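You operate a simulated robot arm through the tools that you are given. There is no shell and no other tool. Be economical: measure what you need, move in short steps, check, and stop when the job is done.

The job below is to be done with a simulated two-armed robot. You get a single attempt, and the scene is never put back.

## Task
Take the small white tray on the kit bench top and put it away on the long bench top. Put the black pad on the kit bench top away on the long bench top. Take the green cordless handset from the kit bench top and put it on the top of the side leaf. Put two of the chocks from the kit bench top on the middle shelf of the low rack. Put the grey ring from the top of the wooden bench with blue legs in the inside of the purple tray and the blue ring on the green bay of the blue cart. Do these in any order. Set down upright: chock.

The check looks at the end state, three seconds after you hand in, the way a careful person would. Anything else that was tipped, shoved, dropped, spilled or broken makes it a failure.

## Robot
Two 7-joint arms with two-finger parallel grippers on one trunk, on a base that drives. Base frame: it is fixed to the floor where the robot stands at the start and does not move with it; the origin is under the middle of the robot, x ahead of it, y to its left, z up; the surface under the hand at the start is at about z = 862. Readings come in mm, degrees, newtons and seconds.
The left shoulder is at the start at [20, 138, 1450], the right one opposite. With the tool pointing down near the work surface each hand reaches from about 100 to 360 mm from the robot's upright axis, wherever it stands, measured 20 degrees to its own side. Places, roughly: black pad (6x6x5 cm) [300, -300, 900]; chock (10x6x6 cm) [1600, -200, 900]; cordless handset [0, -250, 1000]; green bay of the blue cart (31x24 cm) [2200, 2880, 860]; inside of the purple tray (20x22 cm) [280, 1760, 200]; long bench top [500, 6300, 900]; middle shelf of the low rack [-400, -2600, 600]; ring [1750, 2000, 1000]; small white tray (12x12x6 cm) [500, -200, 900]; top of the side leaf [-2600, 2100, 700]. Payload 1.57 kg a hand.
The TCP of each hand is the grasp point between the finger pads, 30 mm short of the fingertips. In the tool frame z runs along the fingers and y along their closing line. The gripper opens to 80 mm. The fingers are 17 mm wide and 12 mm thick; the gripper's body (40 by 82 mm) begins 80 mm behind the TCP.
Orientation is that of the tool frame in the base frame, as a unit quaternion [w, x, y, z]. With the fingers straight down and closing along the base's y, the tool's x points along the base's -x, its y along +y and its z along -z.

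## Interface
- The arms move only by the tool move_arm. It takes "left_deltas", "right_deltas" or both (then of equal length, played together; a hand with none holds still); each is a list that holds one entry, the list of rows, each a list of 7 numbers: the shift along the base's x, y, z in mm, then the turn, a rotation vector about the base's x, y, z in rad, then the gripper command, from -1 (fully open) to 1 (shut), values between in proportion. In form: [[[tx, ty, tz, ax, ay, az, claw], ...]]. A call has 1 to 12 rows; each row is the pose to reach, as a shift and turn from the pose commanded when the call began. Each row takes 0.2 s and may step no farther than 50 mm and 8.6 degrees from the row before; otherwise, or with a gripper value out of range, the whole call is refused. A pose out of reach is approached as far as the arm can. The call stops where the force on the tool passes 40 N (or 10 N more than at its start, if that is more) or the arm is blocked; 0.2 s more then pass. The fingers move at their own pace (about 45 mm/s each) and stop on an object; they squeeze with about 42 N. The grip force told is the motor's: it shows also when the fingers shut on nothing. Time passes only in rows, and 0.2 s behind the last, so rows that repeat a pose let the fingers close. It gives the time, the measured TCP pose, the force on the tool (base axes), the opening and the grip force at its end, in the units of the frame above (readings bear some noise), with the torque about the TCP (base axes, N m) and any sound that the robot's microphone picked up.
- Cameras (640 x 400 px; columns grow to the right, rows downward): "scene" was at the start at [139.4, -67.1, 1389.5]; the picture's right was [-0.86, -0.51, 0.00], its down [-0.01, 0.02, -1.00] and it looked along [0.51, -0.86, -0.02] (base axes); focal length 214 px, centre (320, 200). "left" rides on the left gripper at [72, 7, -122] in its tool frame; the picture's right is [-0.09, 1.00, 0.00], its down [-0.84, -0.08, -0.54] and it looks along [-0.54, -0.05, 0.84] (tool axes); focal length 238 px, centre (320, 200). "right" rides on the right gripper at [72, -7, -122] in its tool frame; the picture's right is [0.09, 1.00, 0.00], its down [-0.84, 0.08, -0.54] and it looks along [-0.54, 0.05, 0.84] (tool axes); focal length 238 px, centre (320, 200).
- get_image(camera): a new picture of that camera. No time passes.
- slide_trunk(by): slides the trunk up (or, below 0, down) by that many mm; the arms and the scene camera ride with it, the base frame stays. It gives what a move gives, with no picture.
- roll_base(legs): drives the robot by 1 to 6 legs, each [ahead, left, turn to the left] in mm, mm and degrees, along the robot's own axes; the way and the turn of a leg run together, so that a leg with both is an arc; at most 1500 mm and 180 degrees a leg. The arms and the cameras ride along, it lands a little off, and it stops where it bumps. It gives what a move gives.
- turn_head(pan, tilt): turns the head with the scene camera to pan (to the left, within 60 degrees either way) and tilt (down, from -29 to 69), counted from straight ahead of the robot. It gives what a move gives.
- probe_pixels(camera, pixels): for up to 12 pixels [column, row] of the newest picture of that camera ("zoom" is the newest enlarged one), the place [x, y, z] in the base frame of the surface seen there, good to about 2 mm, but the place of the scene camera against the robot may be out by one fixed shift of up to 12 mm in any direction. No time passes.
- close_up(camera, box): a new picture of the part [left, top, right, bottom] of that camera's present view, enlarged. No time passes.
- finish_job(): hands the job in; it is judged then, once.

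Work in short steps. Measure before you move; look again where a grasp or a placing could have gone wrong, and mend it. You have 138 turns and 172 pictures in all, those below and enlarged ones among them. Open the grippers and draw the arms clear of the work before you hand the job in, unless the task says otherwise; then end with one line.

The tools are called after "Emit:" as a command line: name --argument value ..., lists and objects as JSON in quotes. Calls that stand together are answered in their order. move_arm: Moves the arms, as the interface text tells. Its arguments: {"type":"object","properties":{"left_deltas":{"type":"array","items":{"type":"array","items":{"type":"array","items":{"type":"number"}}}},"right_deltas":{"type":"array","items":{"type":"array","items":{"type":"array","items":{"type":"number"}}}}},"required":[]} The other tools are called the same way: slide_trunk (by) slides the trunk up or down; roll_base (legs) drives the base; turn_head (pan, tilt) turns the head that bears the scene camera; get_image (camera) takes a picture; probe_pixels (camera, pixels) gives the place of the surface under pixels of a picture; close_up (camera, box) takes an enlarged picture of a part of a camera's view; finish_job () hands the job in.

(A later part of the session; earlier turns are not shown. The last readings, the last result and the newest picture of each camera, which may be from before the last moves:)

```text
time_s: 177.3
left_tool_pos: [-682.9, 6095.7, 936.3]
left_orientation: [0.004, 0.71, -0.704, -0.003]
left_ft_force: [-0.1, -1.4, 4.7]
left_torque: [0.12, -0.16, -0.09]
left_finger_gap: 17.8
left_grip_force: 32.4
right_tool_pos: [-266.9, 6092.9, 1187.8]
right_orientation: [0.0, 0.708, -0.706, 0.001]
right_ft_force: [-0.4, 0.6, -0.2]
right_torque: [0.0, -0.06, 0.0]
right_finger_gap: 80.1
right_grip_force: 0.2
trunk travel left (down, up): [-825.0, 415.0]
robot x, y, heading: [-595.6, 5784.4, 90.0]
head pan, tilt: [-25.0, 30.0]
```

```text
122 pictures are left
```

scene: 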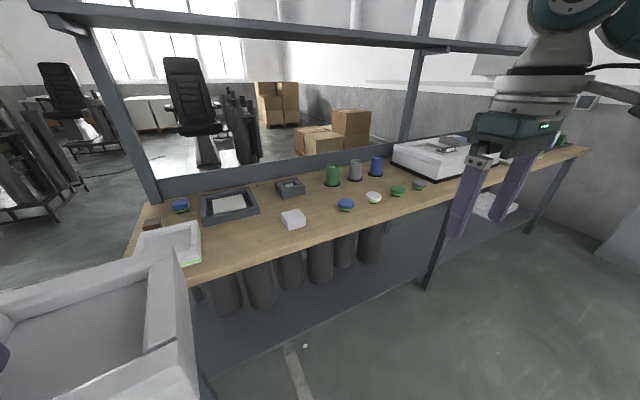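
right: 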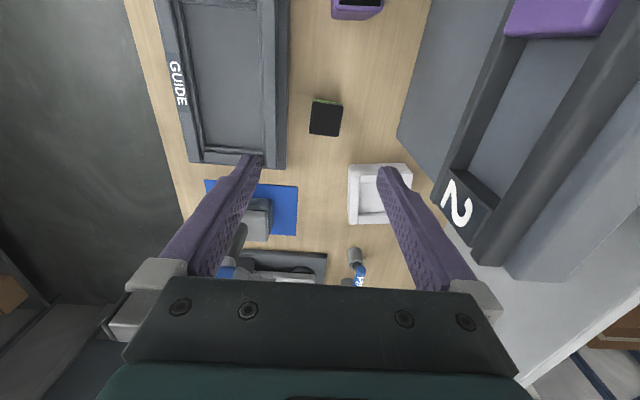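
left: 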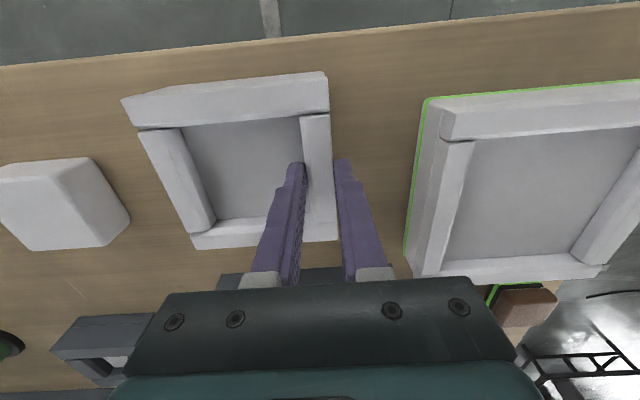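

Contact is made. I'll open part-way and lift straight up.

Emit:
move_arm --left_deltas '[[[0, 0, 0, 0, 0, 0, 0.2], [0, 0, 0, 0, 0, 0, 0.0], [0, 0, 1, 0, 0, 0, 0.0], [0, 0, 15, 0, 0, 0, 0.0], [0, 0, 60, 0, 0, 0, 0.0], [0, 0, 105, 0, 0, 0, -0.5], [0, 0, 150, 0, 0, 0, -1], [0, 0, 195, 0, 0, 0, -1], [0, 0, 240, 0, 0, 0, -1], [0, 0, 290, 0, 0, 0, -1]]]'

Emit:
get_image --camera "left"

```text
time_s: 179.5
left_tool_pos: [-686.5, 6094.6, 1227.2]
left_orientation: [0.004, 0.711, -0.703, -0.004]
left_ft_force: [-0.4, -0.3, -0.7]
left_torque: [0.01, 0.01, -0.03]
left_finger_gap: 80.2
left_grip_force: 0.1
right_tool_pos: [-266.4, 6092.8, 1189.1]
right_orientation: [0.0, 0.708, -0.706, 0.001]
right_ft_force: [0.2, 0.0, -0.2]
right_torque: [0.0, -0.02, -0.03]
right_finger_gap: 80.0
right_grip_force: 0.1
trunk travel left (down, up): [-825.0, 415.0]
robot x, y, heading: [-599.8, 5786.8, 90.2]
head pan, tilt: [-25.0, 30.0]
```

```text
121 pictures are left
```

left: 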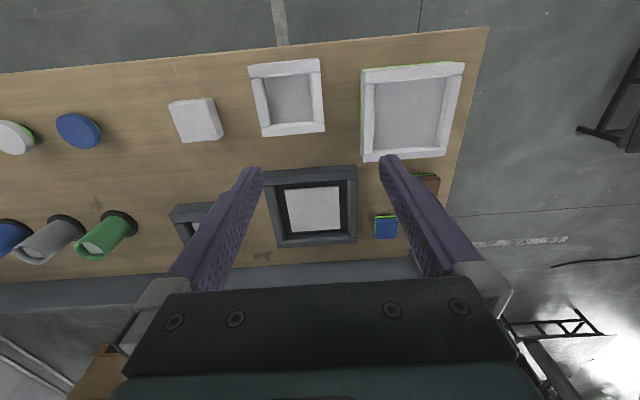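

The tray stands on the bench at (288,97). Now I'll back down the aisle to just south-west of the wooden bench with blue legs, for the rings.

Emit:
roll_base --legs '[[-500, 120, -0.2], [-1450, 0, 0], [-1450, 0, 0], [-1350, 0, 0], [0, 0, -90]]'

Emit:
turn_head --pan 30 --tilt 30

Emit:
get_image --camera "scene"

```text
time_s: 206.3
left_tool_pos: [-412.0, 1122.8, 1226.4]
left_orientation: [0.0, -0.002, 1.0, 0.006]
left_ft_force: [-0.3, -0.4, -1.0]
left_torque: [-0.01, -0.02, -0.01]
left_finger_gap: 79.8
left_grip_force: 0.1
right_tool_pos: [-416.2, 703.1, 1188.5]
right_orientation: [-0.001, 0.0, 1.0, -0.001]
right_ft_force: [-0.5, -0.9, 0.7]
right_torque: [-0.04, -0.02, 0.0]
right_finger_gap: 80.3
right_grip_force: 0.0
trunk travel left (down, up): [-825.0, 415.0]
robot x, y, heading: [-722.9, 1036.9, 0.0]
head pan, tilt: [-25.0, 30.0]
```

```text
time_s: 207.5
left_tool_pos: [-413.4, 1122.1, 1226.9]
left_orientation: [-0.001, -0.002, 1.0, 0.006]
left_ft_force: [-0.1, 0.0, 0.8]
left_torque: [0.0, 0.01, 0.01]
left_finger_gap: 80.0
left_grip_force: 0.1
right_tool_pos: [-416.3, 701.8, 1189.0]
right_orientation: [0.0, 0.0, 1.0, 0.0]
right_ft_force: [0.0, 0.2, 0.0]
right_torque: [0.0, 0.01, 0.02]
right_finger_gap: 80.2
right_grip_force: 0.0
trunk travel left (down, up): [-825.0, 415.0]
robot x, y, heading: [-723.1, 1038.5, 0.0]
head pan, tilt: [30.0, 30.0]
```

```text
120 pictures are left
```

scene: 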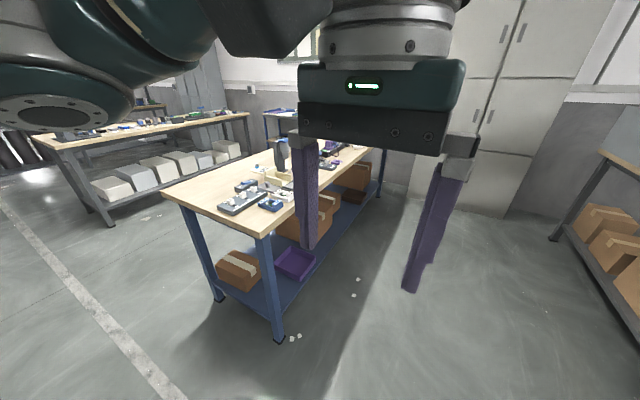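

I'll probe the cabinet and bench edges before driving between them.

Emit:
probe_pixels --camera "scene" --pixels '[[420, 195], [500, 213], [375, 200], [277, 335], [255, 232], [175, 195], [292, 262], [320, 262], [270, 270], [365, 150], [300, 250], [556, 240]]'

```text
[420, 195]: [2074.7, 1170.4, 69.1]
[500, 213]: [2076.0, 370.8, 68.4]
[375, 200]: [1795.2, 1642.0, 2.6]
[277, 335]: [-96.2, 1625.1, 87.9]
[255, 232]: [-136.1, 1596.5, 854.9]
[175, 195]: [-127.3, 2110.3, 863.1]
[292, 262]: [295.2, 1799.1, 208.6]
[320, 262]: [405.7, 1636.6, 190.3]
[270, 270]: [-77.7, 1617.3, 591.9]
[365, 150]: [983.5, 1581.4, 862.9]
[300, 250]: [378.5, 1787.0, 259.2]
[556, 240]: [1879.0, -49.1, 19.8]
```

The bench spans x −136…1850, y 1590…2110; the passage to x≈1600 is free. I'll drive there, face the bench and look.

Emit:
roll_base --legs '[[1150, 0, 0], [1050, 0, 0], [0, 0, 90]]'

Emit:
turn_head --pan 0 --tilt 40

Emit:
get_image --camera "scene"

```text
time_s: 222.2
left_tool_pos: [1396.5, 1371.3, 1227.1]
left_orientation: [0.004, 0.717, -0.697, -0.004]
left_ft_force: [0.2, 0.3, 0.4]
left_torque: [-0.01, -0.01, 0.06]
left_finger_gap: 79.9
left_grip_force: 0.0
right_tool_pos: [1815.1, 1377.9, 1188.3]
right_orientation: [0.001, 0.716, -0.699, 0.002]
right_ft_force: [-0.9, 0.3, 0.3]
right_torque: [0.0, -0.02, 0.01]
right_finger_gap: 80.0
right_grip_force: 0.1
trunk travel left (down, up): [-825.0, 415.0]
robot x, y, heading: [1489.0, 1062.7, 91.0]
head pan, tilt: [30.0, 30.0]
```

```text
time_s: 223.2
left_tool_pos: [1395.9, 1370.9, 1225.5]
left_orientation: [0.005, 0.717, -0.697, -0.003]
left_ft_force: [0.5, 0.1, -0.5]
left_torque: [-0.01, -0.01, 0.0]
left_finger_gap: 80.3
left_grip_force: 0.0
right_tool_pos: [1815.3, 1378.8, 1189.2]
right_orientation: [0.0, 0.715, -0.699, 0.0]
right_ft_force: [0.1, 0.2, 0.1]
right_torque: [0.05, -0.02, -0.01]
right_finger_gap: 79.9
right_grip_force: 0.0
trunk travel left (down, up): [-825.0, 415.0]
robot x, y, heading: [1488.7, 1061.3, 91.6]
head pan, tilt: [0.0, 40.0]
```

```text
119 pictures are left
```

scene: 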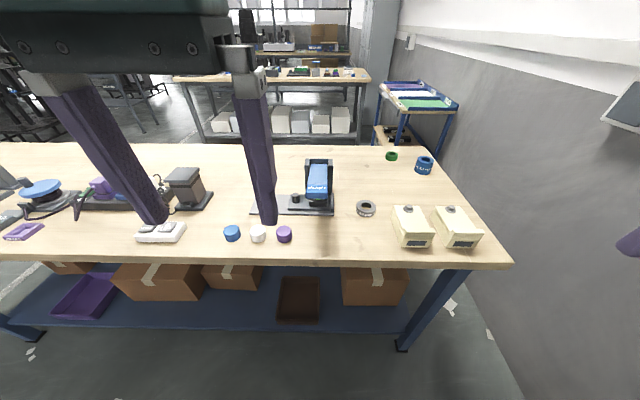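

I see a grey ring at (366,208), a blue ring at (423,165) and a green one at (391,156). I'll zoom and probe.

Emit:
close_up --camera "scene" --box '[330, 130, 490, 260]'

Emit:
probe_pixels --camera "scene" --pixels '[[366, 203], [360, 205], [372, 213], [366, 214], [423, 158], [415, 168], [431, 168], [423, 173], [391, 156], [412, 230], [330, 180], [320, 212]]'

Emit:
close_up --camera "scene" --box '[360, 60, 480, 160]'

Emit:
probe_pixels --camera "scene" --pixels '[[385, 90], [405, 86], [430, 84], [455, 105], [395, 110], [430, 105], [410, 95], [385, 130], [445, 140]]'

```text
3.08 times, centred on (410, 195) of scene
```

zoom: 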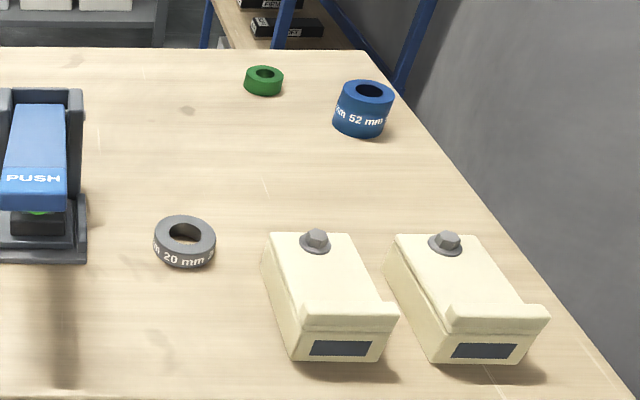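

```text
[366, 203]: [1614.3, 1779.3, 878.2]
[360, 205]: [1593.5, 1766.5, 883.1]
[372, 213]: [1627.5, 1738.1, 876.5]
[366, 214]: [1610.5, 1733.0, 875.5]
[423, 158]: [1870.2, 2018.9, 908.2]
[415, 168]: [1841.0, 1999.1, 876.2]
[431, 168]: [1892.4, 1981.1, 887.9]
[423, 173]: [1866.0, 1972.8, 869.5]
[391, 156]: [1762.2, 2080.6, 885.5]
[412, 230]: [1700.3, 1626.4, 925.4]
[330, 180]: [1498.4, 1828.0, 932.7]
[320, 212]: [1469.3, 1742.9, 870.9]
```

```text
4.00 times, centred on (420, 110) of scene
```

zoom: 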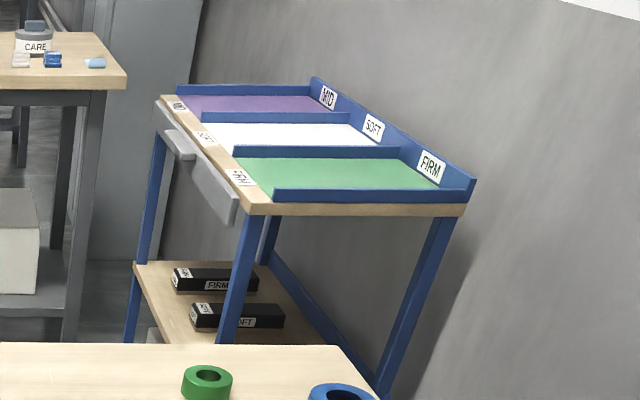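

```text
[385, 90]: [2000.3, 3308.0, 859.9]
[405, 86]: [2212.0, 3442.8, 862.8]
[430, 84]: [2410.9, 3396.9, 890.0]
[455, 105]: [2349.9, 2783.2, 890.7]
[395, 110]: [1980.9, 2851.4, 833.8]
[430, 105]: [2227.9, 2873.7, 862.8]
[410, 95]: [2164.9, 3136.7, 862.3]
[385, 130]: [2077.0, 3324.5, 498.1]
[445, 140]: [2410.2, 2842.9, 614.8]
```

Grey ring ≈ [1612,1757] (about 20 mm tall), blue ring ≈ [1868,1998] (about 45 mm tall); cart's green bay around [2228,2874,863]. I'll bring the left hand above the grey ring.

Emit:
roll_base --legs '[[405, 0, -1.6], [0, -225, 0]]'

Emit:
get_image --camera "left"

Emit:
get_image --camera "right"

```text
time_s: 226.9
left_tool_pos: [1576.5, 1782.4, 1226.5]
left_orientation: [-0.003, -0.705, 0.709, 0.004]
left_ft_force: [0.8, 0.4, 0.3]
left_torque: [-0.02, 0.01, -0.02]
left_finger_gap: 79.8
left_grip_force: 0.0
right_tool_pos: [1997.3, 1773.3, 1188.0]
right_orientation: [-0.001, -0.702, 0.712, -0.001]
right_ft_force: [-0.5, 0.3, 0.6]
right_torque: [0.0, 0.01, 0.03]
right_finger_gap: 79.8
right_grip_force: 0.0
trunk travel left (down, up): [-825.0, 415.0]
robot x, y, heading: [1661.2, 1471.2, 89.0]
head pan, tilt: [0.0, 40.0]
stopped in leg 2: the robot was blocked; the commanded pose is now the measured one
```

```text
116 pictures are left
```

left: 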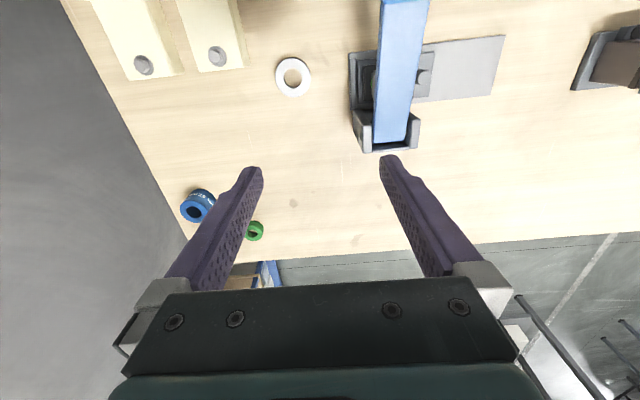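

```text
115 pictures are left
```

right: 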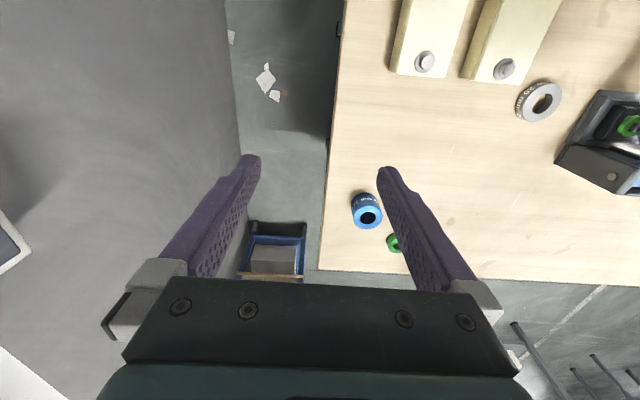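

The sidestep was blocked at x=1661, probably by the right elbow against the wall. I'll back off 40 mm to the left and probe the wall and the rings.

Emit:
roll_base --legs '[[0, 45, 1]]'

Emit:
get_image --camera "left"

Emit:
get_image --camera "right"

Emit:
probe_pixels --camera "right" --pixels '[[100, 100], [200, 100], [235, 140], [300, 100], [370, 220], [360, 200], [330, 150], [540, 100], [430, 60], [270, 255]]'

Emit:
turn_head --pan -60 --tilt 10

Emit:
get_image --camera "scene"

```text
time_s: 227.8
left_tool_pos: [1529.0, 1780.9, 1226.2]
left_orientation: [0.003, 0.711, -0.703, -0.004]
left_ft_force: [0.3, -0.3, -0.3]
left_torque: [-0.03, 0.02, 0.01]
left_finger_gap: 80.0
left_grip_force: 0.0
right_tool_pos: [1947.0, 1779.0, 1187.6]
right_orientation: [0.001, 0.708, -0.706, 0.0]
right_ft_force: [-0.4, -1.0, 0.2]
right_torque: [-0.02, 0.0, -0.01]
right_finger_gap: 80.0
right_grip_force: 0.1
trunk travel left (down, up): [-825.0, 415.0]
robot x, y, heading: [1616.0, 1468.4, 90.3]
head pan, tilt: [0.0, 40.0]
```

```text
114 pictures are left
```

left: 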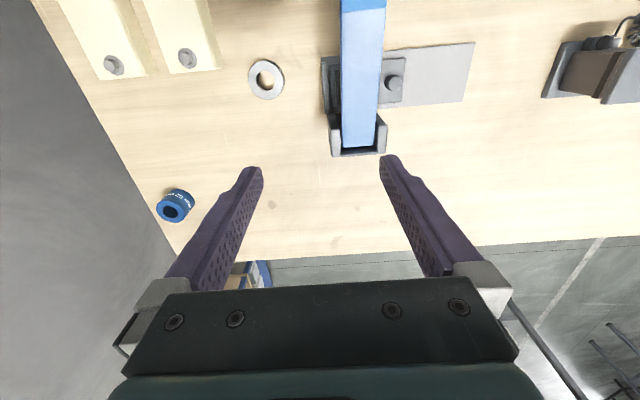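

```text
113 pictures are left
```

right: 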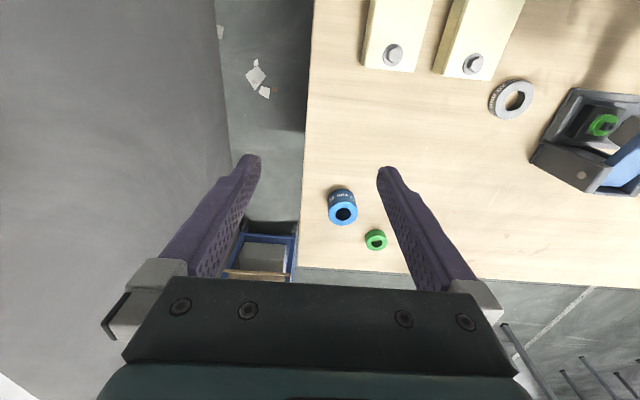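

```text
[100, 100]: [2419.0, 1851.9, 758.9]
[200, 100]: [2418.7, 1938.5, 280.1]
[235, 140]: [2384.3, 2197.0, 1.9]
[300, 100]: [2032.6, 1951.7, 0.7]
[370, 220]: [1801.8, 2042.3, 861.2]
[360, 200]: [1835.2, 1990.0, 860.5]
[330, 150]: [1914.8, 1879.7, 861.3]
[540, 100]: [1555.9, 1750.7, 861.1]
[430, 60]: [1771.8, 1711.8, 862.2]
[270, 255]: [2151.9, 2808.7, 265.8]
```

```text
time_s: 229.1
left_tool_pos: [1527.5, 1780.3, 1227.9]
left_orientation: [0.003, 0.71, -0.704, -0.004]
left_ft_force: [0.2, 1.1, 0.1]
left_torque: [0.02, -0.04, 0.0]
left_finger_gap: 79.9
left_grip_force: 0.0
right_tool_pos: [1948.2, 1779.4, 1187.8]
right_orientation: [0.001, 0.709, -0.706, 0.001]
right_ft_force: [0.4, -0.7, 0.1]
right_torque: [-0.01, -0.01, 0.01]
right_finger_gap: 79.9
right_grip_force: 0.1
trunk travel left (down, up): [-825.0, 415.0]
robot x, y, heading: [1614.4, 1470.1, 90.1]
head pan, tilt: [-60.0, 10.0]
```

```text
112 pictures are left
```

scene: 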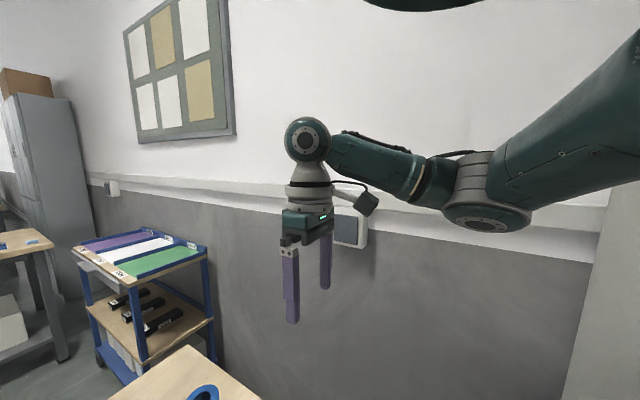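

The wall is at x=2419 and the cabinet's corner limits me on the right. The grey ring is at (267,79) in the left picture; I'll zoom and measure it.

Emit:
close_up --camera "left" --box '[227, 45, 307, 115]'

Emit:
probe_pixels --camera "left" --pixels '[[267, 64], [267, 95], [251, 80], [282, 80], [257, 70], [277, 90], [267, 79]]'

```text
5.71 times, centred on (267, 80) of left
```

zoom: 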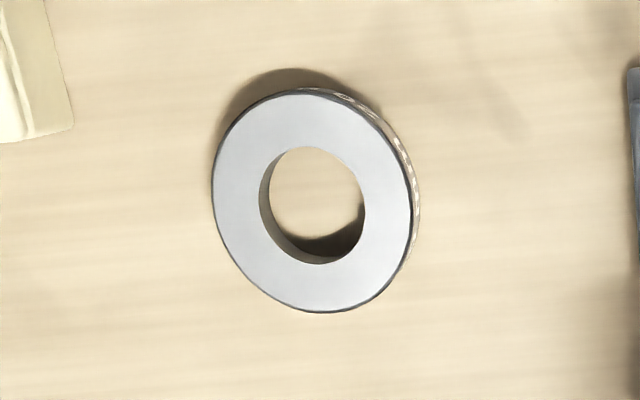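

```text
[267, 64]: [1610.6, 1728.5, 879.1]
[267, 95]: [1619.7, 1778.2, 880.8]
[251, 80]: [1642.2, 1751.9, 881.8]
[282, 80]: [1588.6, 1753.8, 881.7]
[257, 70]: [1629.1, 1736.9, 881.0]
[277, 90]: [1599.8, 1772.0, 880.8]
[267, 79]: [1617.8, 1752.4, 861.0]
```

Ring: center ≈ [1616,1754], OD ≈58, top 881. I'll check the neighbours' nearest edges.

Emit:
probe_pixels --camera "left" --pixels '[[322, 60], [330, 145], [343, 20], [345, 145], [221, 68], [200, 60], [205, 20], [222, 50]]'

```text
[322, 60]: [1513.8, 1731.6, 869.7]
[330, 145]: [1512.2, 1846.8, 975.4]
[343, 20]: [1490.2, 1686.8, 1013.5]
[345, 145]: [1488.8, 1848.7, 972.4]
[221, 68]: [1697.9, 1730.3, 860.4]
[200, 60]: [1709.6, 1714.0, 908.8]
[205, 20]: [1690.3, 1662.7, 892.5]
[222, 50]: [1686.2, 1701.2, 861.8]
```

Room is enough on both sides (1514 and 1680). I'll move over the ring and go down to z≈985.

Emit:
move_arm --left_deltas '[[[40, -13, 0, 0, 0, 0, -1], [80, -26, 0, 0, 0, 0, -1], [88, -27, -45, 0, 0, 0, -1], [88, -27, -90, 0, 0, 0, -1], [88, -27, -135, 0, 0, 0, -1], [88, -27, -180, 0, 0, 0, -1], [88, -27, -225, 0, 0, 0, -1], [88, -27, -242, 0, 0, 0, -1]]]'

Emit:
get_image --camera "left"

```text
time_s: 230.9
left_tool_pos: [1616.6, 1752.4, 983.9]
left_orientation: [0.003, 0.71, -0.704, -0.005]
left_ft_force: [0.9, -0.4, 0.1]
left_torque: [-0.01, 0.03, -0.01]
left_finger_gap: 79.9
left_grip_force: 0.1
right_tool_pos: [1947.6, 1779.0, 1187.7]
right_orientation: [0.001, 0.708, -0.706, -0.001]
right_ft_force: [0.5, -0.1, 0.3]
right_torque: [0.04, 0.01, -0.01]
right_finger_gap: 80.1
right_grip_force: 0.1
trunk travel left (down, up): [-825.0, 415.0]
robot x, y, heading: [1616.3, 1470.2, 90.3]
head pan, tilt: [-60.0, 10.0]
```

```text
110 pictures are left
```

left: 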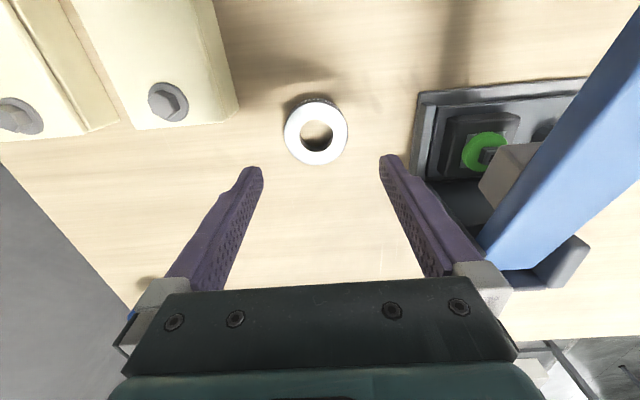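

The ring is centred at (316,132). I'll go down to z≈895 and close.

Emit:
move_arm --left_deltas '[[[0, 1, -45, 0, 0, 0, -1], [0, 1, -80, 0, 0, 0, -1], [0, 1, -88, 0, 0, 0, -1], [0, 1, -88, 0, 0, 0, 1], [0, 1, -88, 0, 0, 0, 1], [0, 1, -88, 0, 0, 0, 1], [0, 1, -88, 0, 0, 0, 1], [0, 1, -60, 0, 0, 0, 1]]]'

Emit:
get_image --camera "left"

```text
time_s: 232.7
left_tool_pos: [1617.7, 1753.3, 926.0]
left_orientation: [0.003, 0.709, -0.705, -0.003]
left_ft_force: [-0.3, 1.0, 0.2]
left_torque: [-0.01, -0.03, 0.02]
left_finger_gap: 0.0
left_grip_force: 15.2
left hand out of reach, approached as far as the arm can: row 2, 3, 4, 5, 6, 7
right_tool_pos: [1947.0, 1780.2, 1188.6]
right_orientation: [0.001, 0.708, -0.706, 0.0]
right_ft_force: [-0.7, 0.7, 0.6]
right_torque: [-0.01, -0.03, 0.0]
right_finger_gap: 80.2
right_grip_force: 0.1
trunk travel left (down, up): [-825.0, 415.0]
robot x, y, heading: [1616.4, 1471.0, 90.4]
head pan, tilt: [-60.0, 10.0]
```

```text
109 pictures are left
```

left: 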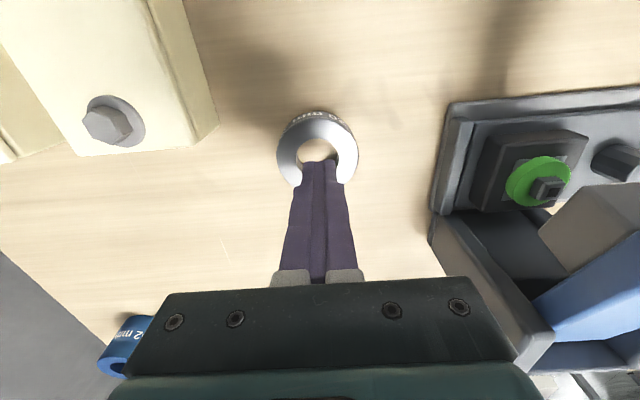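

The arm ran out of reach at z≈920 and closed above the ring. I'll raise and open the hand, lower the trunk 80 mm, and retry.

Emit:
move_arm --left_deltas '[[[0, 0, 20, 0, 0, 0, -1], [0, 0, 60, 0, 0, 0, -1], [0, 0, 60, 0, 0, 0, -1], [0, 0, 60, 0, 0, 0, -1], [0, 0, 60, 0, 0, 0, -1]]]'

Emit:
slide_trunk --by -80

Emit:
get_image --camera "left"

```text
time_s: 233.9
left_tool_pos: [1618.1, 1752.8, 985.9]
left_orientation: [0.003, 0.711, -0.703, -0.004]
left_ft_force: [-0.7, 0.4, 0.8]
left_torque: [0.05, 0.02, 0.0]
left_finger_gap: 80.1
left_grip_force: 0.1
right_tool_pos: [1947.1, 1780.6, 1189.0]
right_orientation: [0.0, 0.708, -0.706, 0.0]
right_ft_force: [0.3, -0.3, 0.3]
right_torque: [0.02, -0.02, 0.01]
right_finger_gap: 80.3
right_grip_force: 0.0
trunk travel left (down, up): [-825.0, 415.0]
robot x, y, heading: [1619.5, 1469.9, 90.0]
head pan, tilt: [-60.0, 10.0]
```

```text
time_s: 235.0
left_tool_pos: [1618.4, 1754.0, 904.4]
left_orientation: [0.003, 0.711, -0.703, -0.004]
left_ft_force: [-0.2, 0.9, -0.1]
left_torque: [0.04, 0.04, -0.03]
left_finger_gap: 80.2
left_grip_force: 0.1
right_tool_pos: [1947.8, 1780.5, 1108.1]
right_orientation: [0.0, 0.709, -0.705, 0.0]
right_ft_force: [0.4, -0.3, 1.1]
right_torque: [0.01, 0.0, -0.02]
right_finger_gap: 79.8
right_grip_force: 0.0
trunk travel left (down, up): [-745.0, 495.0]
robot x, y, heading: [1619.0, 1471.9, 90.2]
head pan, tilt: [-60.0, 10.0]
```

```text
108 pictures are left
```

left: 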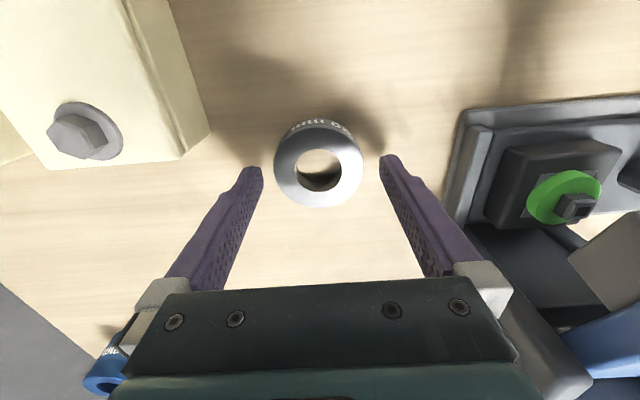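

The ring sits centred between the open fingertips at (319,165). I'll go 10 mm lower, close, and lift.

Emit:
move_arm --left_deltas '[[[0, 0, -10, 0, 0, 0, -1], [0, 0, -10, 0, 0, 0, 1], [0, 0, -10, 0, 0, 0, 1], [0, 0, -10, 0, 0, 0, 1], [0, 0, -10, 0, 0, 0, 1], [0, 0, 20, 0, 0, 0, 1], [0, 0, 65, 0, 0, 0, 1], [0, 0, 110, 0, 0, 0, 1], [0, 0, 155, 0, 0, 0, 1], [0, 0, 200, 0, 0, 0, 1], [0, 0, 245, 0, 0, 0, 1]]]'

Emit:
get_image --camera "left"

```text
time_s: 237.4
left_tool_pos: [1617.5, 1752.3, 1150.3]
left_orientation: [0.005, 0.711, -0.703, -0.005]
left_ft_force: [0.1, -0.5, -0.8]
left_torque: [-0.01, -0.01, -0.03]
left_finger_gap: 57.0
left_grip_force: 41.8
right_tool_pos: [1947.6, 1779.1, 1108.6]
right_orientation: [0.0, 0.708, -0.706, 0.001]
right_ft_force: [-0.4, 0.0, -0.5]
right_torque: [-0.04, 0.01, 0.05]
right_finger_gap: 80.0
right_grip_force: 0.1
trunk travel left (down, up): [-745.0, 495.0]
robot x, y, heading: [1613.4, 1469.5, 90.3]
head pan, tilt: [-60.0, 10.0]
```

```text
107 pictures are left
```

left: 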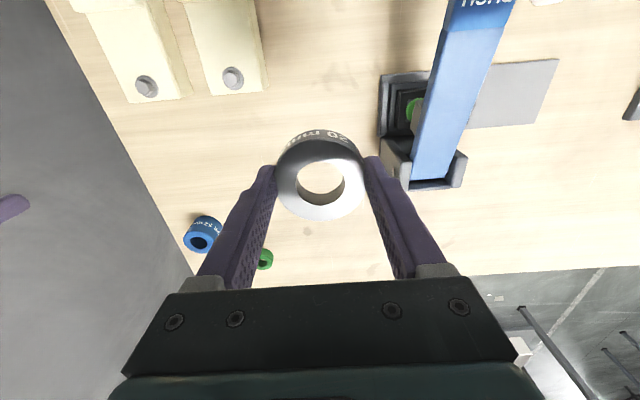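

Grey ring held (gap 57). With it in the left hand, I'll bring the right hand over the blue ring too: forward past the cabinet corner, then right.

Emit:
roll_base --legs '[[245, 0, 0], [0, -165, 0]]'

Emit:
get_image --camera "right"

```text
time_s: 240.3
left_tool_pos: [1783.3, 2002.3, 1149.7]
left_orientation: [0.003, 0.709, -0.705, -0.004]
left_ft_force: [-1.0, 0.0, -1.1]
left_torque: [-0.02, 0.0, 0.0]
left_finger_gap: 56.5
left_grip_force: 41.8
right_tool_pos: [2112.9, 2026.9, 1107.5]
right_orientation: [0.0, -0.707, 0.707, -0.001]
right_ft_force: [0.3, -0.1, 0.0]
right_torque: [0.0, 0.01, 0.02]
right_finger_gap: 80.0
right_grip_force: 0.0
trunk travel left (down, up): [-745.0, 495.0]
robot x, y, heading: [1781.8, 1717.6, 89.8]
head pan, tilt: [-60.0, 10.0]
```

```text
106 pictures are left
```

right: 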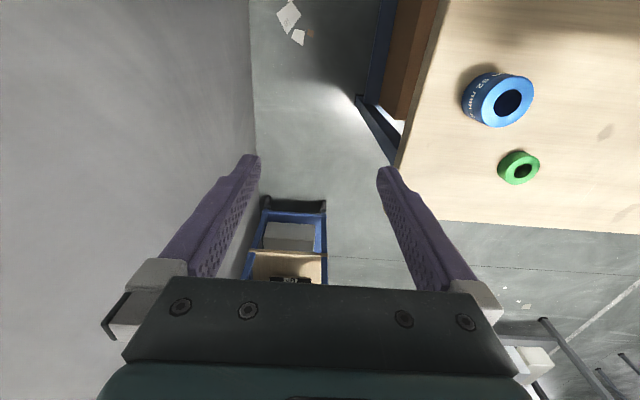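

The left hand is in the way of the right one, so I'll move it 150 mm left together with moving the right toward the ring; first measure the ring.

Emit:
probe_pixels --camera "right" --pixels '[[508, 76], [508, 126], [485, 103], [531, 98], [508, 101], [500, 85], [518, 168]]'

Emit:
move_arm --left_deltas '[[[-40, 0, 10, 0, 0, 0, 1], [-80, 0, 20, 0, 0, 0, 1], [-120, 0, 30, 0, 0, 0, 1], [-160, 0, 40, 0, 0, 0, 1], [-160, 0, 40, 0, 0, 0, 1], [-160, 0, 40, 0, 0, 0, 1]]]' --right_deltas '[[[-40, -5, 0, 0, 0, 0, -1], [-80, -10, 0, 0, 0, 0, -1], [-120, -15, 0, 0, 0, 0, -1], [-160, -20, 0, 0, 0, 0, -1], [-200, -25, 0, 0, 0, 0, -1], [-238, -25, 0, 0, 0, 0, -1]]]'

Emit:
get_image --camera "right"

```text
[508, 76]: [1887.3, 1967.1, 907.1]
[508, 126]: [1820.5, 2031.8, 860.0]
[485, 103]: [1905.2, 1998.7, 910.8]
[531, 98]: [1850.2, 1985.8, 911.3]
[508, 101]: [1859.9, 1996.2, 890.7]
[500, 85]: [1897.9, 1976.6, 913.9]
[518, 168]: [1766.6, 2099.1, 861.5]
```

```text
time_s: 241.7
left_tool_pos: [1621.3, 2001.3, 1191.1]
left_orientation: [0.003, 0.709, -0.705, -0.005]
left_ft_force: [0.6, 0.0, -0.2]
left_torque: [0.0, -0.01, 0.02]
left_finger_gap: 56.5
left_grip_force: 42.4
right_tool_pos: [1874.5, 2001.3, 1107.2]
right_orientation: [0.0, -0.706, 0.708, -0.001]
right_ft_force: [-0.1, -0.4, 0.7]
right_torque: [0.0, 0.0, 0.0]
right_finger_gap: 79.9
right_grip_force: 0.0
trunk travel left (down, up): [-745.0, 495.0]
robot x, y, heading: [1777.4, 1721.5, 89.9]
head pan, tilt: [-60.0, 10.0]
```

```text
105 pictures are left
```

right: 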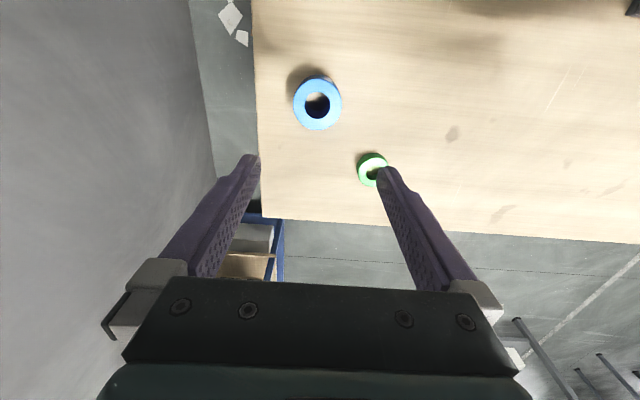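

The blue ring is at (317,103). I'll probe its rim for the center.

Emit:
probe_pixels --camera "right" --pixels '[[317, 81], [317, 126], [296, 104], [339, 103], [302, 90], [333, 118], [372, 160]]'

```text
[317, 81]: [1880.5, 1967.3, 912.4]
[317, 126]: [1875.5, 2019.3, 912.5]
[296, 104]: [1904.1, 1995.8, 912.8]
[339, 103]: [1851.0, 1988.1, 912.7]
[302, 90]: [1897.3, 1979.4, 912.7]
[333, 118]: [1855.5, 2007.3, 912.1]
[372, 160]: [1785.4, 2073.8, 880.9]
```

Center ≈ [1877.5,1993], top 912. I'll descend to z≈905, close, and lift.

Emit:
move_arm --right_deltas '[[[3, -8, -40, 0, 0, 0, -1], [3, -8, -85, 0, 0, 0, -1], [3, -8, -130, 0, 0, 0, -1], [3, -8, -170, 0, 0, 0, -1], [3, -8, -202, 0, 0, 0, -1], [3, -8, -202, 0, 0, 0, 1], [3, -8, -202, 0, 0, 0, 1], [3, -8, -202, 0, 0, 0, 1], [3, -8, -202, 0, 0, 0, 1], [3, -8, -170, 0, 0, 0, 1], [3, -8, -125, 0, 0, 0, 1], [3, -8, -80, 0, 0, 0, 1]]]'

Emit:
get_image --camera "right"

```text
time_s: 244.3
left_tool_pos: [1621.5, 2002.8, 1190.2]
left_orientation: [0.003, 0.709, -0.705, -0.004]
left_ft_force: [-0.5, 1.3, -1.2]
left_torque: [-0.03, -0.02, 0.01]
left_finger_gap: 56.5
left_grip_force: 41.8
right_tool_pos: [1875.8, 1992.4, 1027.0]
right_orientation: [-0.001, -0.707, 0.708, -0.001]
right_ft_force: [-0.3, 0.0, -3.6]
right_torque: [0.02, -0.01, -0.01]
right_finger_gap: 57.0
right_grip_force: 42.3
trunk travel left (down, up): [-745.0, 495.0]
robot x, y, heading: [1778.1, 1718.9, 89.9]
head pan, tilt: [-60.0, 10.0]
```

```text
104 pictures are left
```

right: 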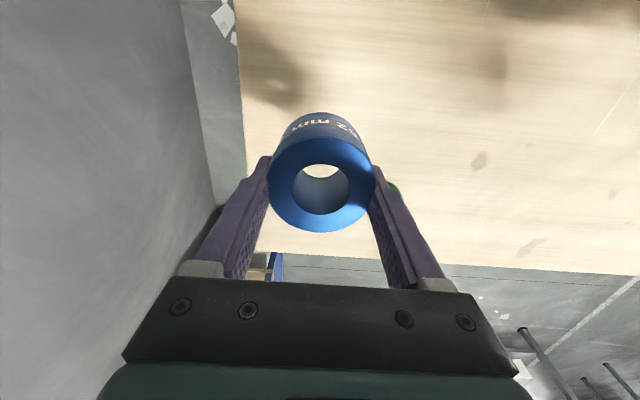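

Both rings are held. I'll raise the right hand, drive north past the bench end, and turn to face the cart.

Emit:
move_arm --right_deltas '[[[0, 0, 40, 0, 0, 0, 1], [0, 0, 80, 0, 0, 0, 1], [0, 0, 120, 0, 0, 0, 1]]]'

Emit:
roll_base --legs '[[1250, 0, 0], [0, 0, -90]]'

Emit:
turn_head --pan -10 --tilt 50

Emit:
get_image --camera "scene"

```text
time_s: 245.1
left_tool_pos: [1622.0, 2001.6, 1190.8]
left_orientation: [0.003, 0.709, -0.705, -0.005]
left_ft_force: [0.3, -0.5, -0.7]
left_torque: [0.0, 0.02, 0.01]
left_finger_gap: 56.6
left_grip_force: 42.3
right_tool_pos: [1876.9, 1993.1, 1149.0]
right_orientation: [0.001, -0.706, 0.708, -0.001]
right_ft_force: [0.2, -0.8, -3.4]
right_torque: [0.01, 0.03, 0.01]
right_finger_gap: 57.0
right_grip_force: 42.3
trunk travel left (down, up): [-745.0, 495.0]
robot x, y, heading: [1781.5, 1718.6, 89.8]
head pan, tilt: [-60.0, 10.0]
```

```text
time_s: 255.1
left_tool_pos: [2046.4, 3119.0, 1188.6]
left_orientation: [0.0, -0.021, 1.0, 0.006]
left_ft_force: [0.0, 0.6, -1.0]
left_torque: [-0.01, 0.01, -0.03]
left_finger_gap: 56.5
left_grip_force: 42.1
right_tool_pos: [2049.5, 2862.6, 1149.0]
right_orientation: [-0.001, -0.019, 1.0, 0.0]
right_ft_force: [0.6, -0.8, -3.4]
right_torque: [-0.01, 0.02, -0.01]
right_finger_gap: 57.2
right_grip_force: 42.3
trunk travel left (down, up): [-745.0, 495.0]
robot x, y, heading: [1772.2, 2951.2, 2.0]
head pan, tilt: [-60.0, 10.0]
```

```text
time_s: 256.3
left_tool_pos: [2045.0, 3118.2, 1190.8]
left_orientation: [0.001, -0.021, 1.0, 0.005]
left_ft_force: [0.2, -0.7, -0.2]
left_torque: [-0.01, 0.01, -0.02]
left_finger_gap: 56.5
left_grip_force: 41.7
right_tool_pos: [2048.3, 2862.1, 1149.1]
right_orientation: [-0.001, -0.02, 1.0, 0.0]
right_ft_force: [0.2, -1.3, -4.0]
right_torque: [-0.03, -0.03, -0.01]
right_finger_gap: 57.0
right_grip_force: 41.9
trunk travel left (down, up): [-745.0, 495.0]
robot x, y, heading: [1769.1, 2948.4, 2.0]
head pan, tilt: [-10.0, 50.0]
```

```text
103 pictures are left
```

scene: 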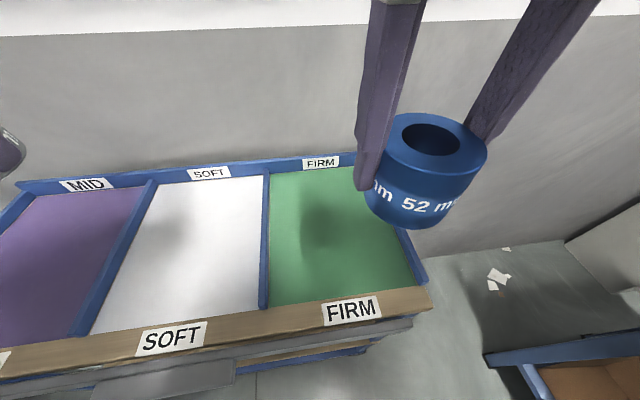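

Drive-through worked. I'll probe the green bay's corners and floor.

Emit:
probe_pixels --camera "scene" --pixels '[[275, 300], [410, 283], [275, 178], [340, 172], [330, 235], [300, 220], [360, 250], [266, 240], [400, 240]]'

```text
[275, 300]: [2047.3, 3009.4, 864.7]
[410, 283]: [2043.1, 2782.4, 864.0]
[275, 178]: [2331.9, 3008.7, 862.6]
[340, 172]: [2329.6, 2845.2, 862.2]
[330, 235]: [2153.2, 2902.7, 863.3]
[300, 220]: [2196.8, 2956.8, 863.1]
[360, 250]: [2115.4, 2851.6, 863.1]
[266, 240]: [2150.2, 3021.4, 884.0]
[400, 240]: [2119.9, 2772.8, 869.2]
```

Bay: x 2045…2335, y 2775…3010, floor 863. I'll drive 140 mm ahead and lower the blue ring into it.

Emit:
roll_base --legs '[[140, 20, -2]]'

Emit:
move_arm --right_deltas '[[[0, 0, -45, 0, 0, 0, 1], [0, 0, -90, 0, 0, 0, 1], [0, 0, -135, 0, 0, 0, 1], [0, 0, -180, 0, 0, 0, 1], [0, 0, -220, 0, 0, 0, 1], [0, 0, -236, 0, 0, 0, 1]]]'

Emit:
get_image --camera "right"

```text
time_s: 257.6
left_tool_pos: [2196.3, 3130.3, 1190.5]
left_orientation: [0.0, -0.005, 1.0, 0.005]
left_ft_force: [-0.4, 0.2, -1.7]
left_torque: [-0.01, -0.01, 0.01]
left_finger_gap: 56.6
left_grip_force: 41.3
right_tool_pos: [2189.5, 2875.0, 1150.1]
right_orientation: [-0.001, -0.001, 1.0, 0.0]
right_ft_force: [0.2, 0.2, -2.2]
right_torque: [0.0, -0.03, 0.0]
right_finger_gap: 56.9
right_grip_force: 41.6
trunk travel left (down, up): [-745.0, 495.0]
robot x, y, heading: [1913.1, 2970.3, 0.0]
head pan, tilt: [-10.0, 50.0]
```

```text
time_s: 259.0
left_tool_pos: [2195.0, 3130.1, 1190.0]
left_orientation: [0.0, -0.004, 1.0, 0.005]
left_ft_force: [0.2, 0.3, -1.4]
left_torque: [0.0, 0.03, 0.0]
left_finger_gap: 56.4
left_grip_force: 41.9
right_tool_pos: [2188.9, 2875.3, 913.5]
right_orientation: [0.0, -0.002, 1.0, 0.0]
right_ft_force: [-0.2, 0.8, -3.2]
right_torque: [0.0, 0.01, -0.01]
right_finger_gap: 57.0
right_grip_force: 42.0
trunk travel left (down, up): [-745.0, 495.0]
robot x, y, heading: [1915.4, 2973.1, 0.3]
head pan, tilt: [-10.0, 50.0]
```

```text
102 pictures are left
```

right: 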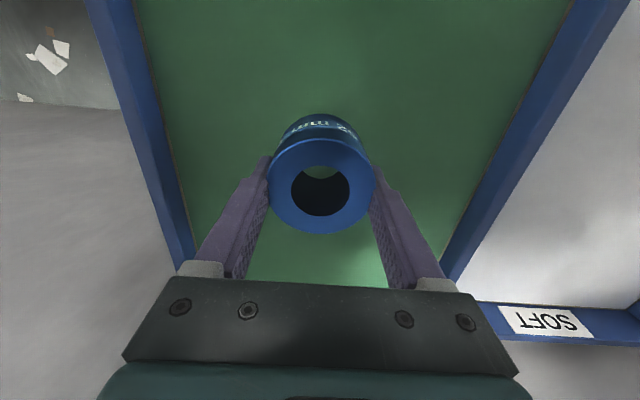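

The ring hovers a few mm above the green floor. I'll lower in small steps until it touches.

Emit:
move_arm --right_deltas '[[[0, 0, -3, 0, 0, 0, 1], [0, 0, -5, 0, 0, 0, 1], [0, 0, -6, 0, 0, 0, 1]]]'

Emit:
move_arm --right_deltas '[[[0, 0, -1, 0, 0, 0, 1], [0, 0, -2, 0, 0, 0, 1]]]'

```text
time_s: 259.8
left_tool_pos: [2196.3, 3130.3, 1190.9]
left_orientation: [0.0, -0.005, 1.0, 0.006]
left_ft_force: [0.5, 0.1, 0.0]
left_torque: [0.0, 0.03, 0.0]
left_finger_gap: 56.6
left_grip_force: 41.5
right_tool_pos: [2188.5, 2874.1, 907.2]
right_orientation: [-0.001, -0.002, 1.0, 0.0]
right_ft_force: [-1.0, 0.4, -3.3]
right_torque: [-0.02, -0.06, -0.01]
right_finger_gap: 57.1
right_grip_force: 42.6
trunk travel left (down, up): [-745.0, 495.0]
robot x, y, heading: [1914.1, 2968.5, 0.1]
head pan, tilt: [-10.0, 50.0]
```

```text
time_s: 260.4
left_tool_pos: [2195.8, 3131.2, 1191.4]
left_orientation: [0.0, -0.004, 1.0, 0.006]
left_ft_force: [0.8, -0.9, -1.1]
left_torque: [-0.02, 0.01, -0.01]
left_finger_gap: 56.8
left_grip_force: 41.6
right_tool_pos: [2189.9, 2875.6, 905.7]
right_orientation: [-0.001, -0.001, 1.0, 0.0]
right_ft_force: [-0.1, -0.2, -3.9]
right_torque: [-0.01, -0.04, 0.06]
right_finger_gap: 57.1
right_grip_force: 41.3
trunk travel left (down, up): [-745.0, 495.0]
robot x, y, heading: [1915.5, 2969.3, 0.1]
head pan, tilt: [-10.0, 50.0]
```

Nearly there; a couple of mm more, then open and lift.

Emit:
move_arm --right_deltas '[[[0, 0, -1, 0, 0, 0, 1], [0, 0, -2, 0, 0, 0, 1]]]'

Emit:
move_arm --right_deltas '[[[0, 0, 0, 0, 0, 0, -0.2], [0, 0, 0, 0, 0, 0, -1], [0, 0, 0, 0, 0, 0, -1], [0, 0, 20, 0, 0, 0, -1], [0, 0, 65, 0, 0, 0, -1], [0, 0, 110, 0, 0, 0, -1], [0, 0, 155, 0, 0, 0, -1], [0, 0, 200, 0, 0, 0, -1], [0, 0, 245, 0, 0, 0, -1]]]'

Emit:
get_image --camera "right"

```text
time_s: 261.0
left_tool_pos: [2195.2, 3129.9, 1190.7]
left_orientation: [-0.001, -0.004, 1.0, 0.005]
left_ft_force: [-1.2, 0.2, -0.3]
left_torque: [0.0, 0.01, 0.04]
left_finger_gap: 56.7
left_grip_force: 42.6
right_tool_pos: [2190.8, 2875.9, 903.9]
right_orientation: [-0.001, -0.001, 1.0, 0.001]
right_ft_force: [-6.8, 0.3, 22.0]
right_torque: [-0.51, -0.03, -0.09]
right_finger_gap: 57.0
right_grip_force: 42.1
trunk travel left (down, up): [-745.0, 495.0]
robot x, y, heading: [1911.4, 2972.1, 0.0]
head pan, tilt: [-10.0, 50.0]
```

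```text
time_s: 263.0
left_tool_pos: [2195.9, 3130.5, 1190.1]
left_orientation: [-0.001, -0.005, 1.0, 0.005]
left_ft_force: [-0.1, 0.7, -1.4]
left_torque: [0.0, -0.07, -0.01]
left_finger_gap: 56.4
left_grip_force: 42.3
right_tool_pos: [2189.3, 2872.3, 1145.6]
right_orientation: [-0.001, 0.0, 1.0, -0.001]
right_ft_force: [-0.5, -0.5, 0.3]
right_torque: [0.02, 0.0, 0.03]
right_finger_gap: 80.1
right_grip_force: 0.1
trunk travel left (down, up): [-745.0, 495.0]
robot x, y, heading: [1912.0, 2969.6, 0.3]
head pan, tilt: [-10.0, 50.0]
```

```text
101 pictures are left
```

right: 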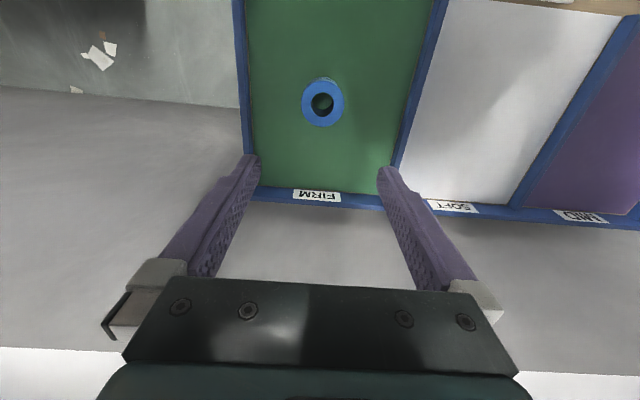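

The blue ring stands in the green bay. Now I'll go back across to the south side of the wooden bench, in front of the purple tray on its lower shelf.

Emit:
roll_base --legs '[[-600, 0, 0], [0, -1400, 0], [0, -550, 0], [0, 0, 90], [0, 950, 0]]'

Emit:
turn_head --pan 0 --tilt 55

Emit:
get_image --camera "scene"

```text
time_s: 284.2
left_tool_pos: [203.4, 1301.1, 1190.2]
left_orientation: [0.004, 0.714, -0.701, -0.003]
left_ft_force: [0.6, 1.2, -0.6]
left_torque: [0.0, 0.06, -0.04]
left_finger_gap: 56.6
left_grip_force: 41.8
right_tool_pos: [462.9, 1298.2, 1147.6]
right_orientation: [0.001, 0.711, -0.703, 0.001]
right_ft_force: [0.4, -1.1, 0.2]
right_torque: [0.01, 0.0, 0.01]
right_finger_gap: 80.0
right_grip_force: 0.0
trunk travel left (down, up): [-745.0, 495.0]
robot x, y, heading: [367.5, 1022.3, 90.7]
head pan, tilt: [-10.0, 50.0]
```

```text
time_s: 284.9
left_tool_pos: [203.5, 1299.5, 1189.0]
left_orientation: [0.003, 0.713, -0.701, -0.004]
left_ft_force: [0.2, 0.1, -1.3]
left_torque: [-0.01, 0.03, -0.03]
left_finger_gap: 56.7
left_grip_force: 42.2
right_tool_pos: [461.6, 1297.4, 1146.8]
right_orientation: [0.001, 0.712, -0.702, 0.0]
right_ft_force: [-0.6, -0.2, 0.5]
right_torque: [0.01, 0.02, 0.01]
right_finger_gap: 79.8
right_grip_force: 0.0
trunk travel left (down, up): [-745.0, 495.0]
robot x, y, heading: [367.9, 1020.9, 90.6]
head pan, tilt: [0.0, 55.0]
```

```text
100 pictures are left
```

scene: 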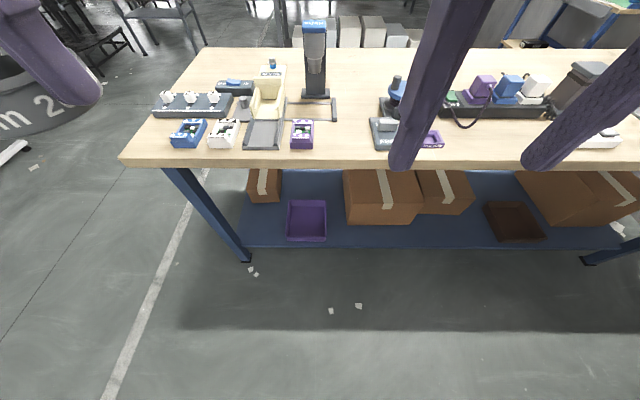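

The purple tray is at (307,220) on the lower shelf. I'll probe its extents and its surroundings.

Emit:
probe_pixels --camera "scene" --pixels '[[307, 222], [289, 203], [324, 203], [289, 238], [324, 238], [288, 212], [326, 212], [355, 200], [345, 175], [270, 190], [307, 243], [330, 165]]'

Emit:
close_up --camera "scene" --box '[230, 150, 390, 260]'

```text
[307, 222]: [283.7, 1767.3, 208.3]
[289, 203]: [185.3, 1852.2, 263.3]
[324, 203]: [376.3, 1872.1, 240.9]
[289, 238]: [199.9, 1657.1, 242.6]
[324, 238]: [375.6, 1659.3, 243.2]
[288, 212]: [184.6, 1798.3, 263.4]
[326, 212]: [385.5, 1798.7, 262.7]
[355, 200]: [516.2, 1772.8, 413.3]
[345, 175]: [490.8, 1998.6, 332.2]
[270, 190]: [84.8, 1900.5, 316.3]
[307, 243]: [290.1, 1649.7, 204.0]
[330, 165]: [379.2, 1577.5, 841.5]
```

```text
3.64 times, centred on (310, 205) of scene
```

zoom: 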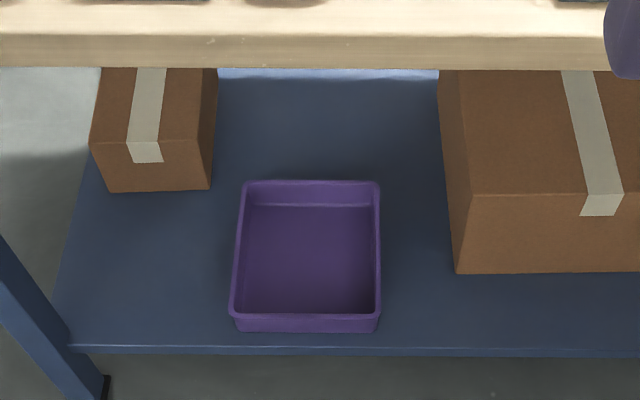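

Tray: x 185…385, y 1650…1880, floor ≈208, rim 263. I'll lower the trunk here in the open, bring the left hand low and pull the right hand back before going in under the bench top.

Emit:
slide_trunk --by -680

Emit:
move_arm --left_deltas '[[[0, 0, -42, 0, 0, 0, 1], [0, 0, -84, 0, 0, 0, 1], [0, 0, -126, 0, 0, 0, 1], [0, 0, -168, 0, 0, 0, 1]]]' --right_deltas '[[[0, -30, 0, 0, 0, 0, -1], [0, -60, 0, 0, 0, 0, -1], [0, -90, 0, 0, 0, 0, -1], [0, -100, 0, 0, 0, 0, -1]]]'

Emit:
turn_head --pan 0 --tilt 20

Emit:
get_image --camera "scene"

```text
refused: -680 is not a number from -400 to 400
```

```text
time_s: 285.6
left_tool_pos: [203.8, 1301.9, 1091.5]
left_orientation: [0.003, 0.714, -0.7, -0.005]
left_ft_force: [0.1, 0.4, -0.6]
left_torque: [0.03, -0.06, -0.02]
left_finger_gap: 56.4
left_grip_force: 41.9
right_tool_pos: [465.3, 1235.5, 1146.5]
right_orientation: [0.011, -0.696, 0.718, 0.003]
right_ft_force: [-3.6, 10.2, -1.3]
right_torque: [-1.05, -0.37, -0.37]
right_finger_gap: 80.0
right_grip_force: 0.1
trunk travel left (down, up): [-745.0, 495.0]
robot x, y, heading: [363.9, 1021.4, 90.7]
head pan, tilt: [0.0, 55.0]
stopped in row 3 (right hand): the force on the tool passed its limit at 99 N (the readings are from after the stop); the commanded pose is now the measured one
```

```text
time_s: 286.6
left_tool_pos: [204.4, 1300.2, 1089.4]
left_orientation: [0.003, 0.714, -0.701, -0.004]
left_ft_force: [1.1, -0.2, -1.6]
left_torque: [0.02, 0.0, -0.03]
left_finger_gap: 56.6
left_grip_force: 42.4
right_tool_pos: [464.2, 1232.0, 1146.0]
right_orientation: [0.009, -0.7, 0.715, 0.001]
right_ft_force: [10.5, -2.0, 3.0]
right_torque: [0.25, 1.71, 0.13]
right_finger_gap: 80.1
right_grip_force: 0.1
trunk travel left (down, up): [-745.0, 495.0]
robot x, y, heading: [366.2, 1021.0, 90.7]
head pan, tilt: [0.0, 20.0]
```

```text
98 pictures are left
```

scene: 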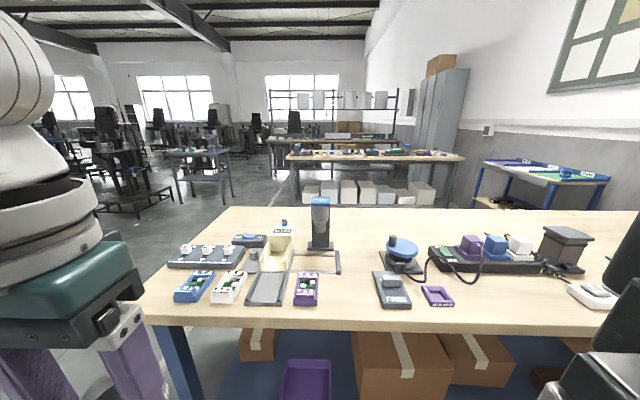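

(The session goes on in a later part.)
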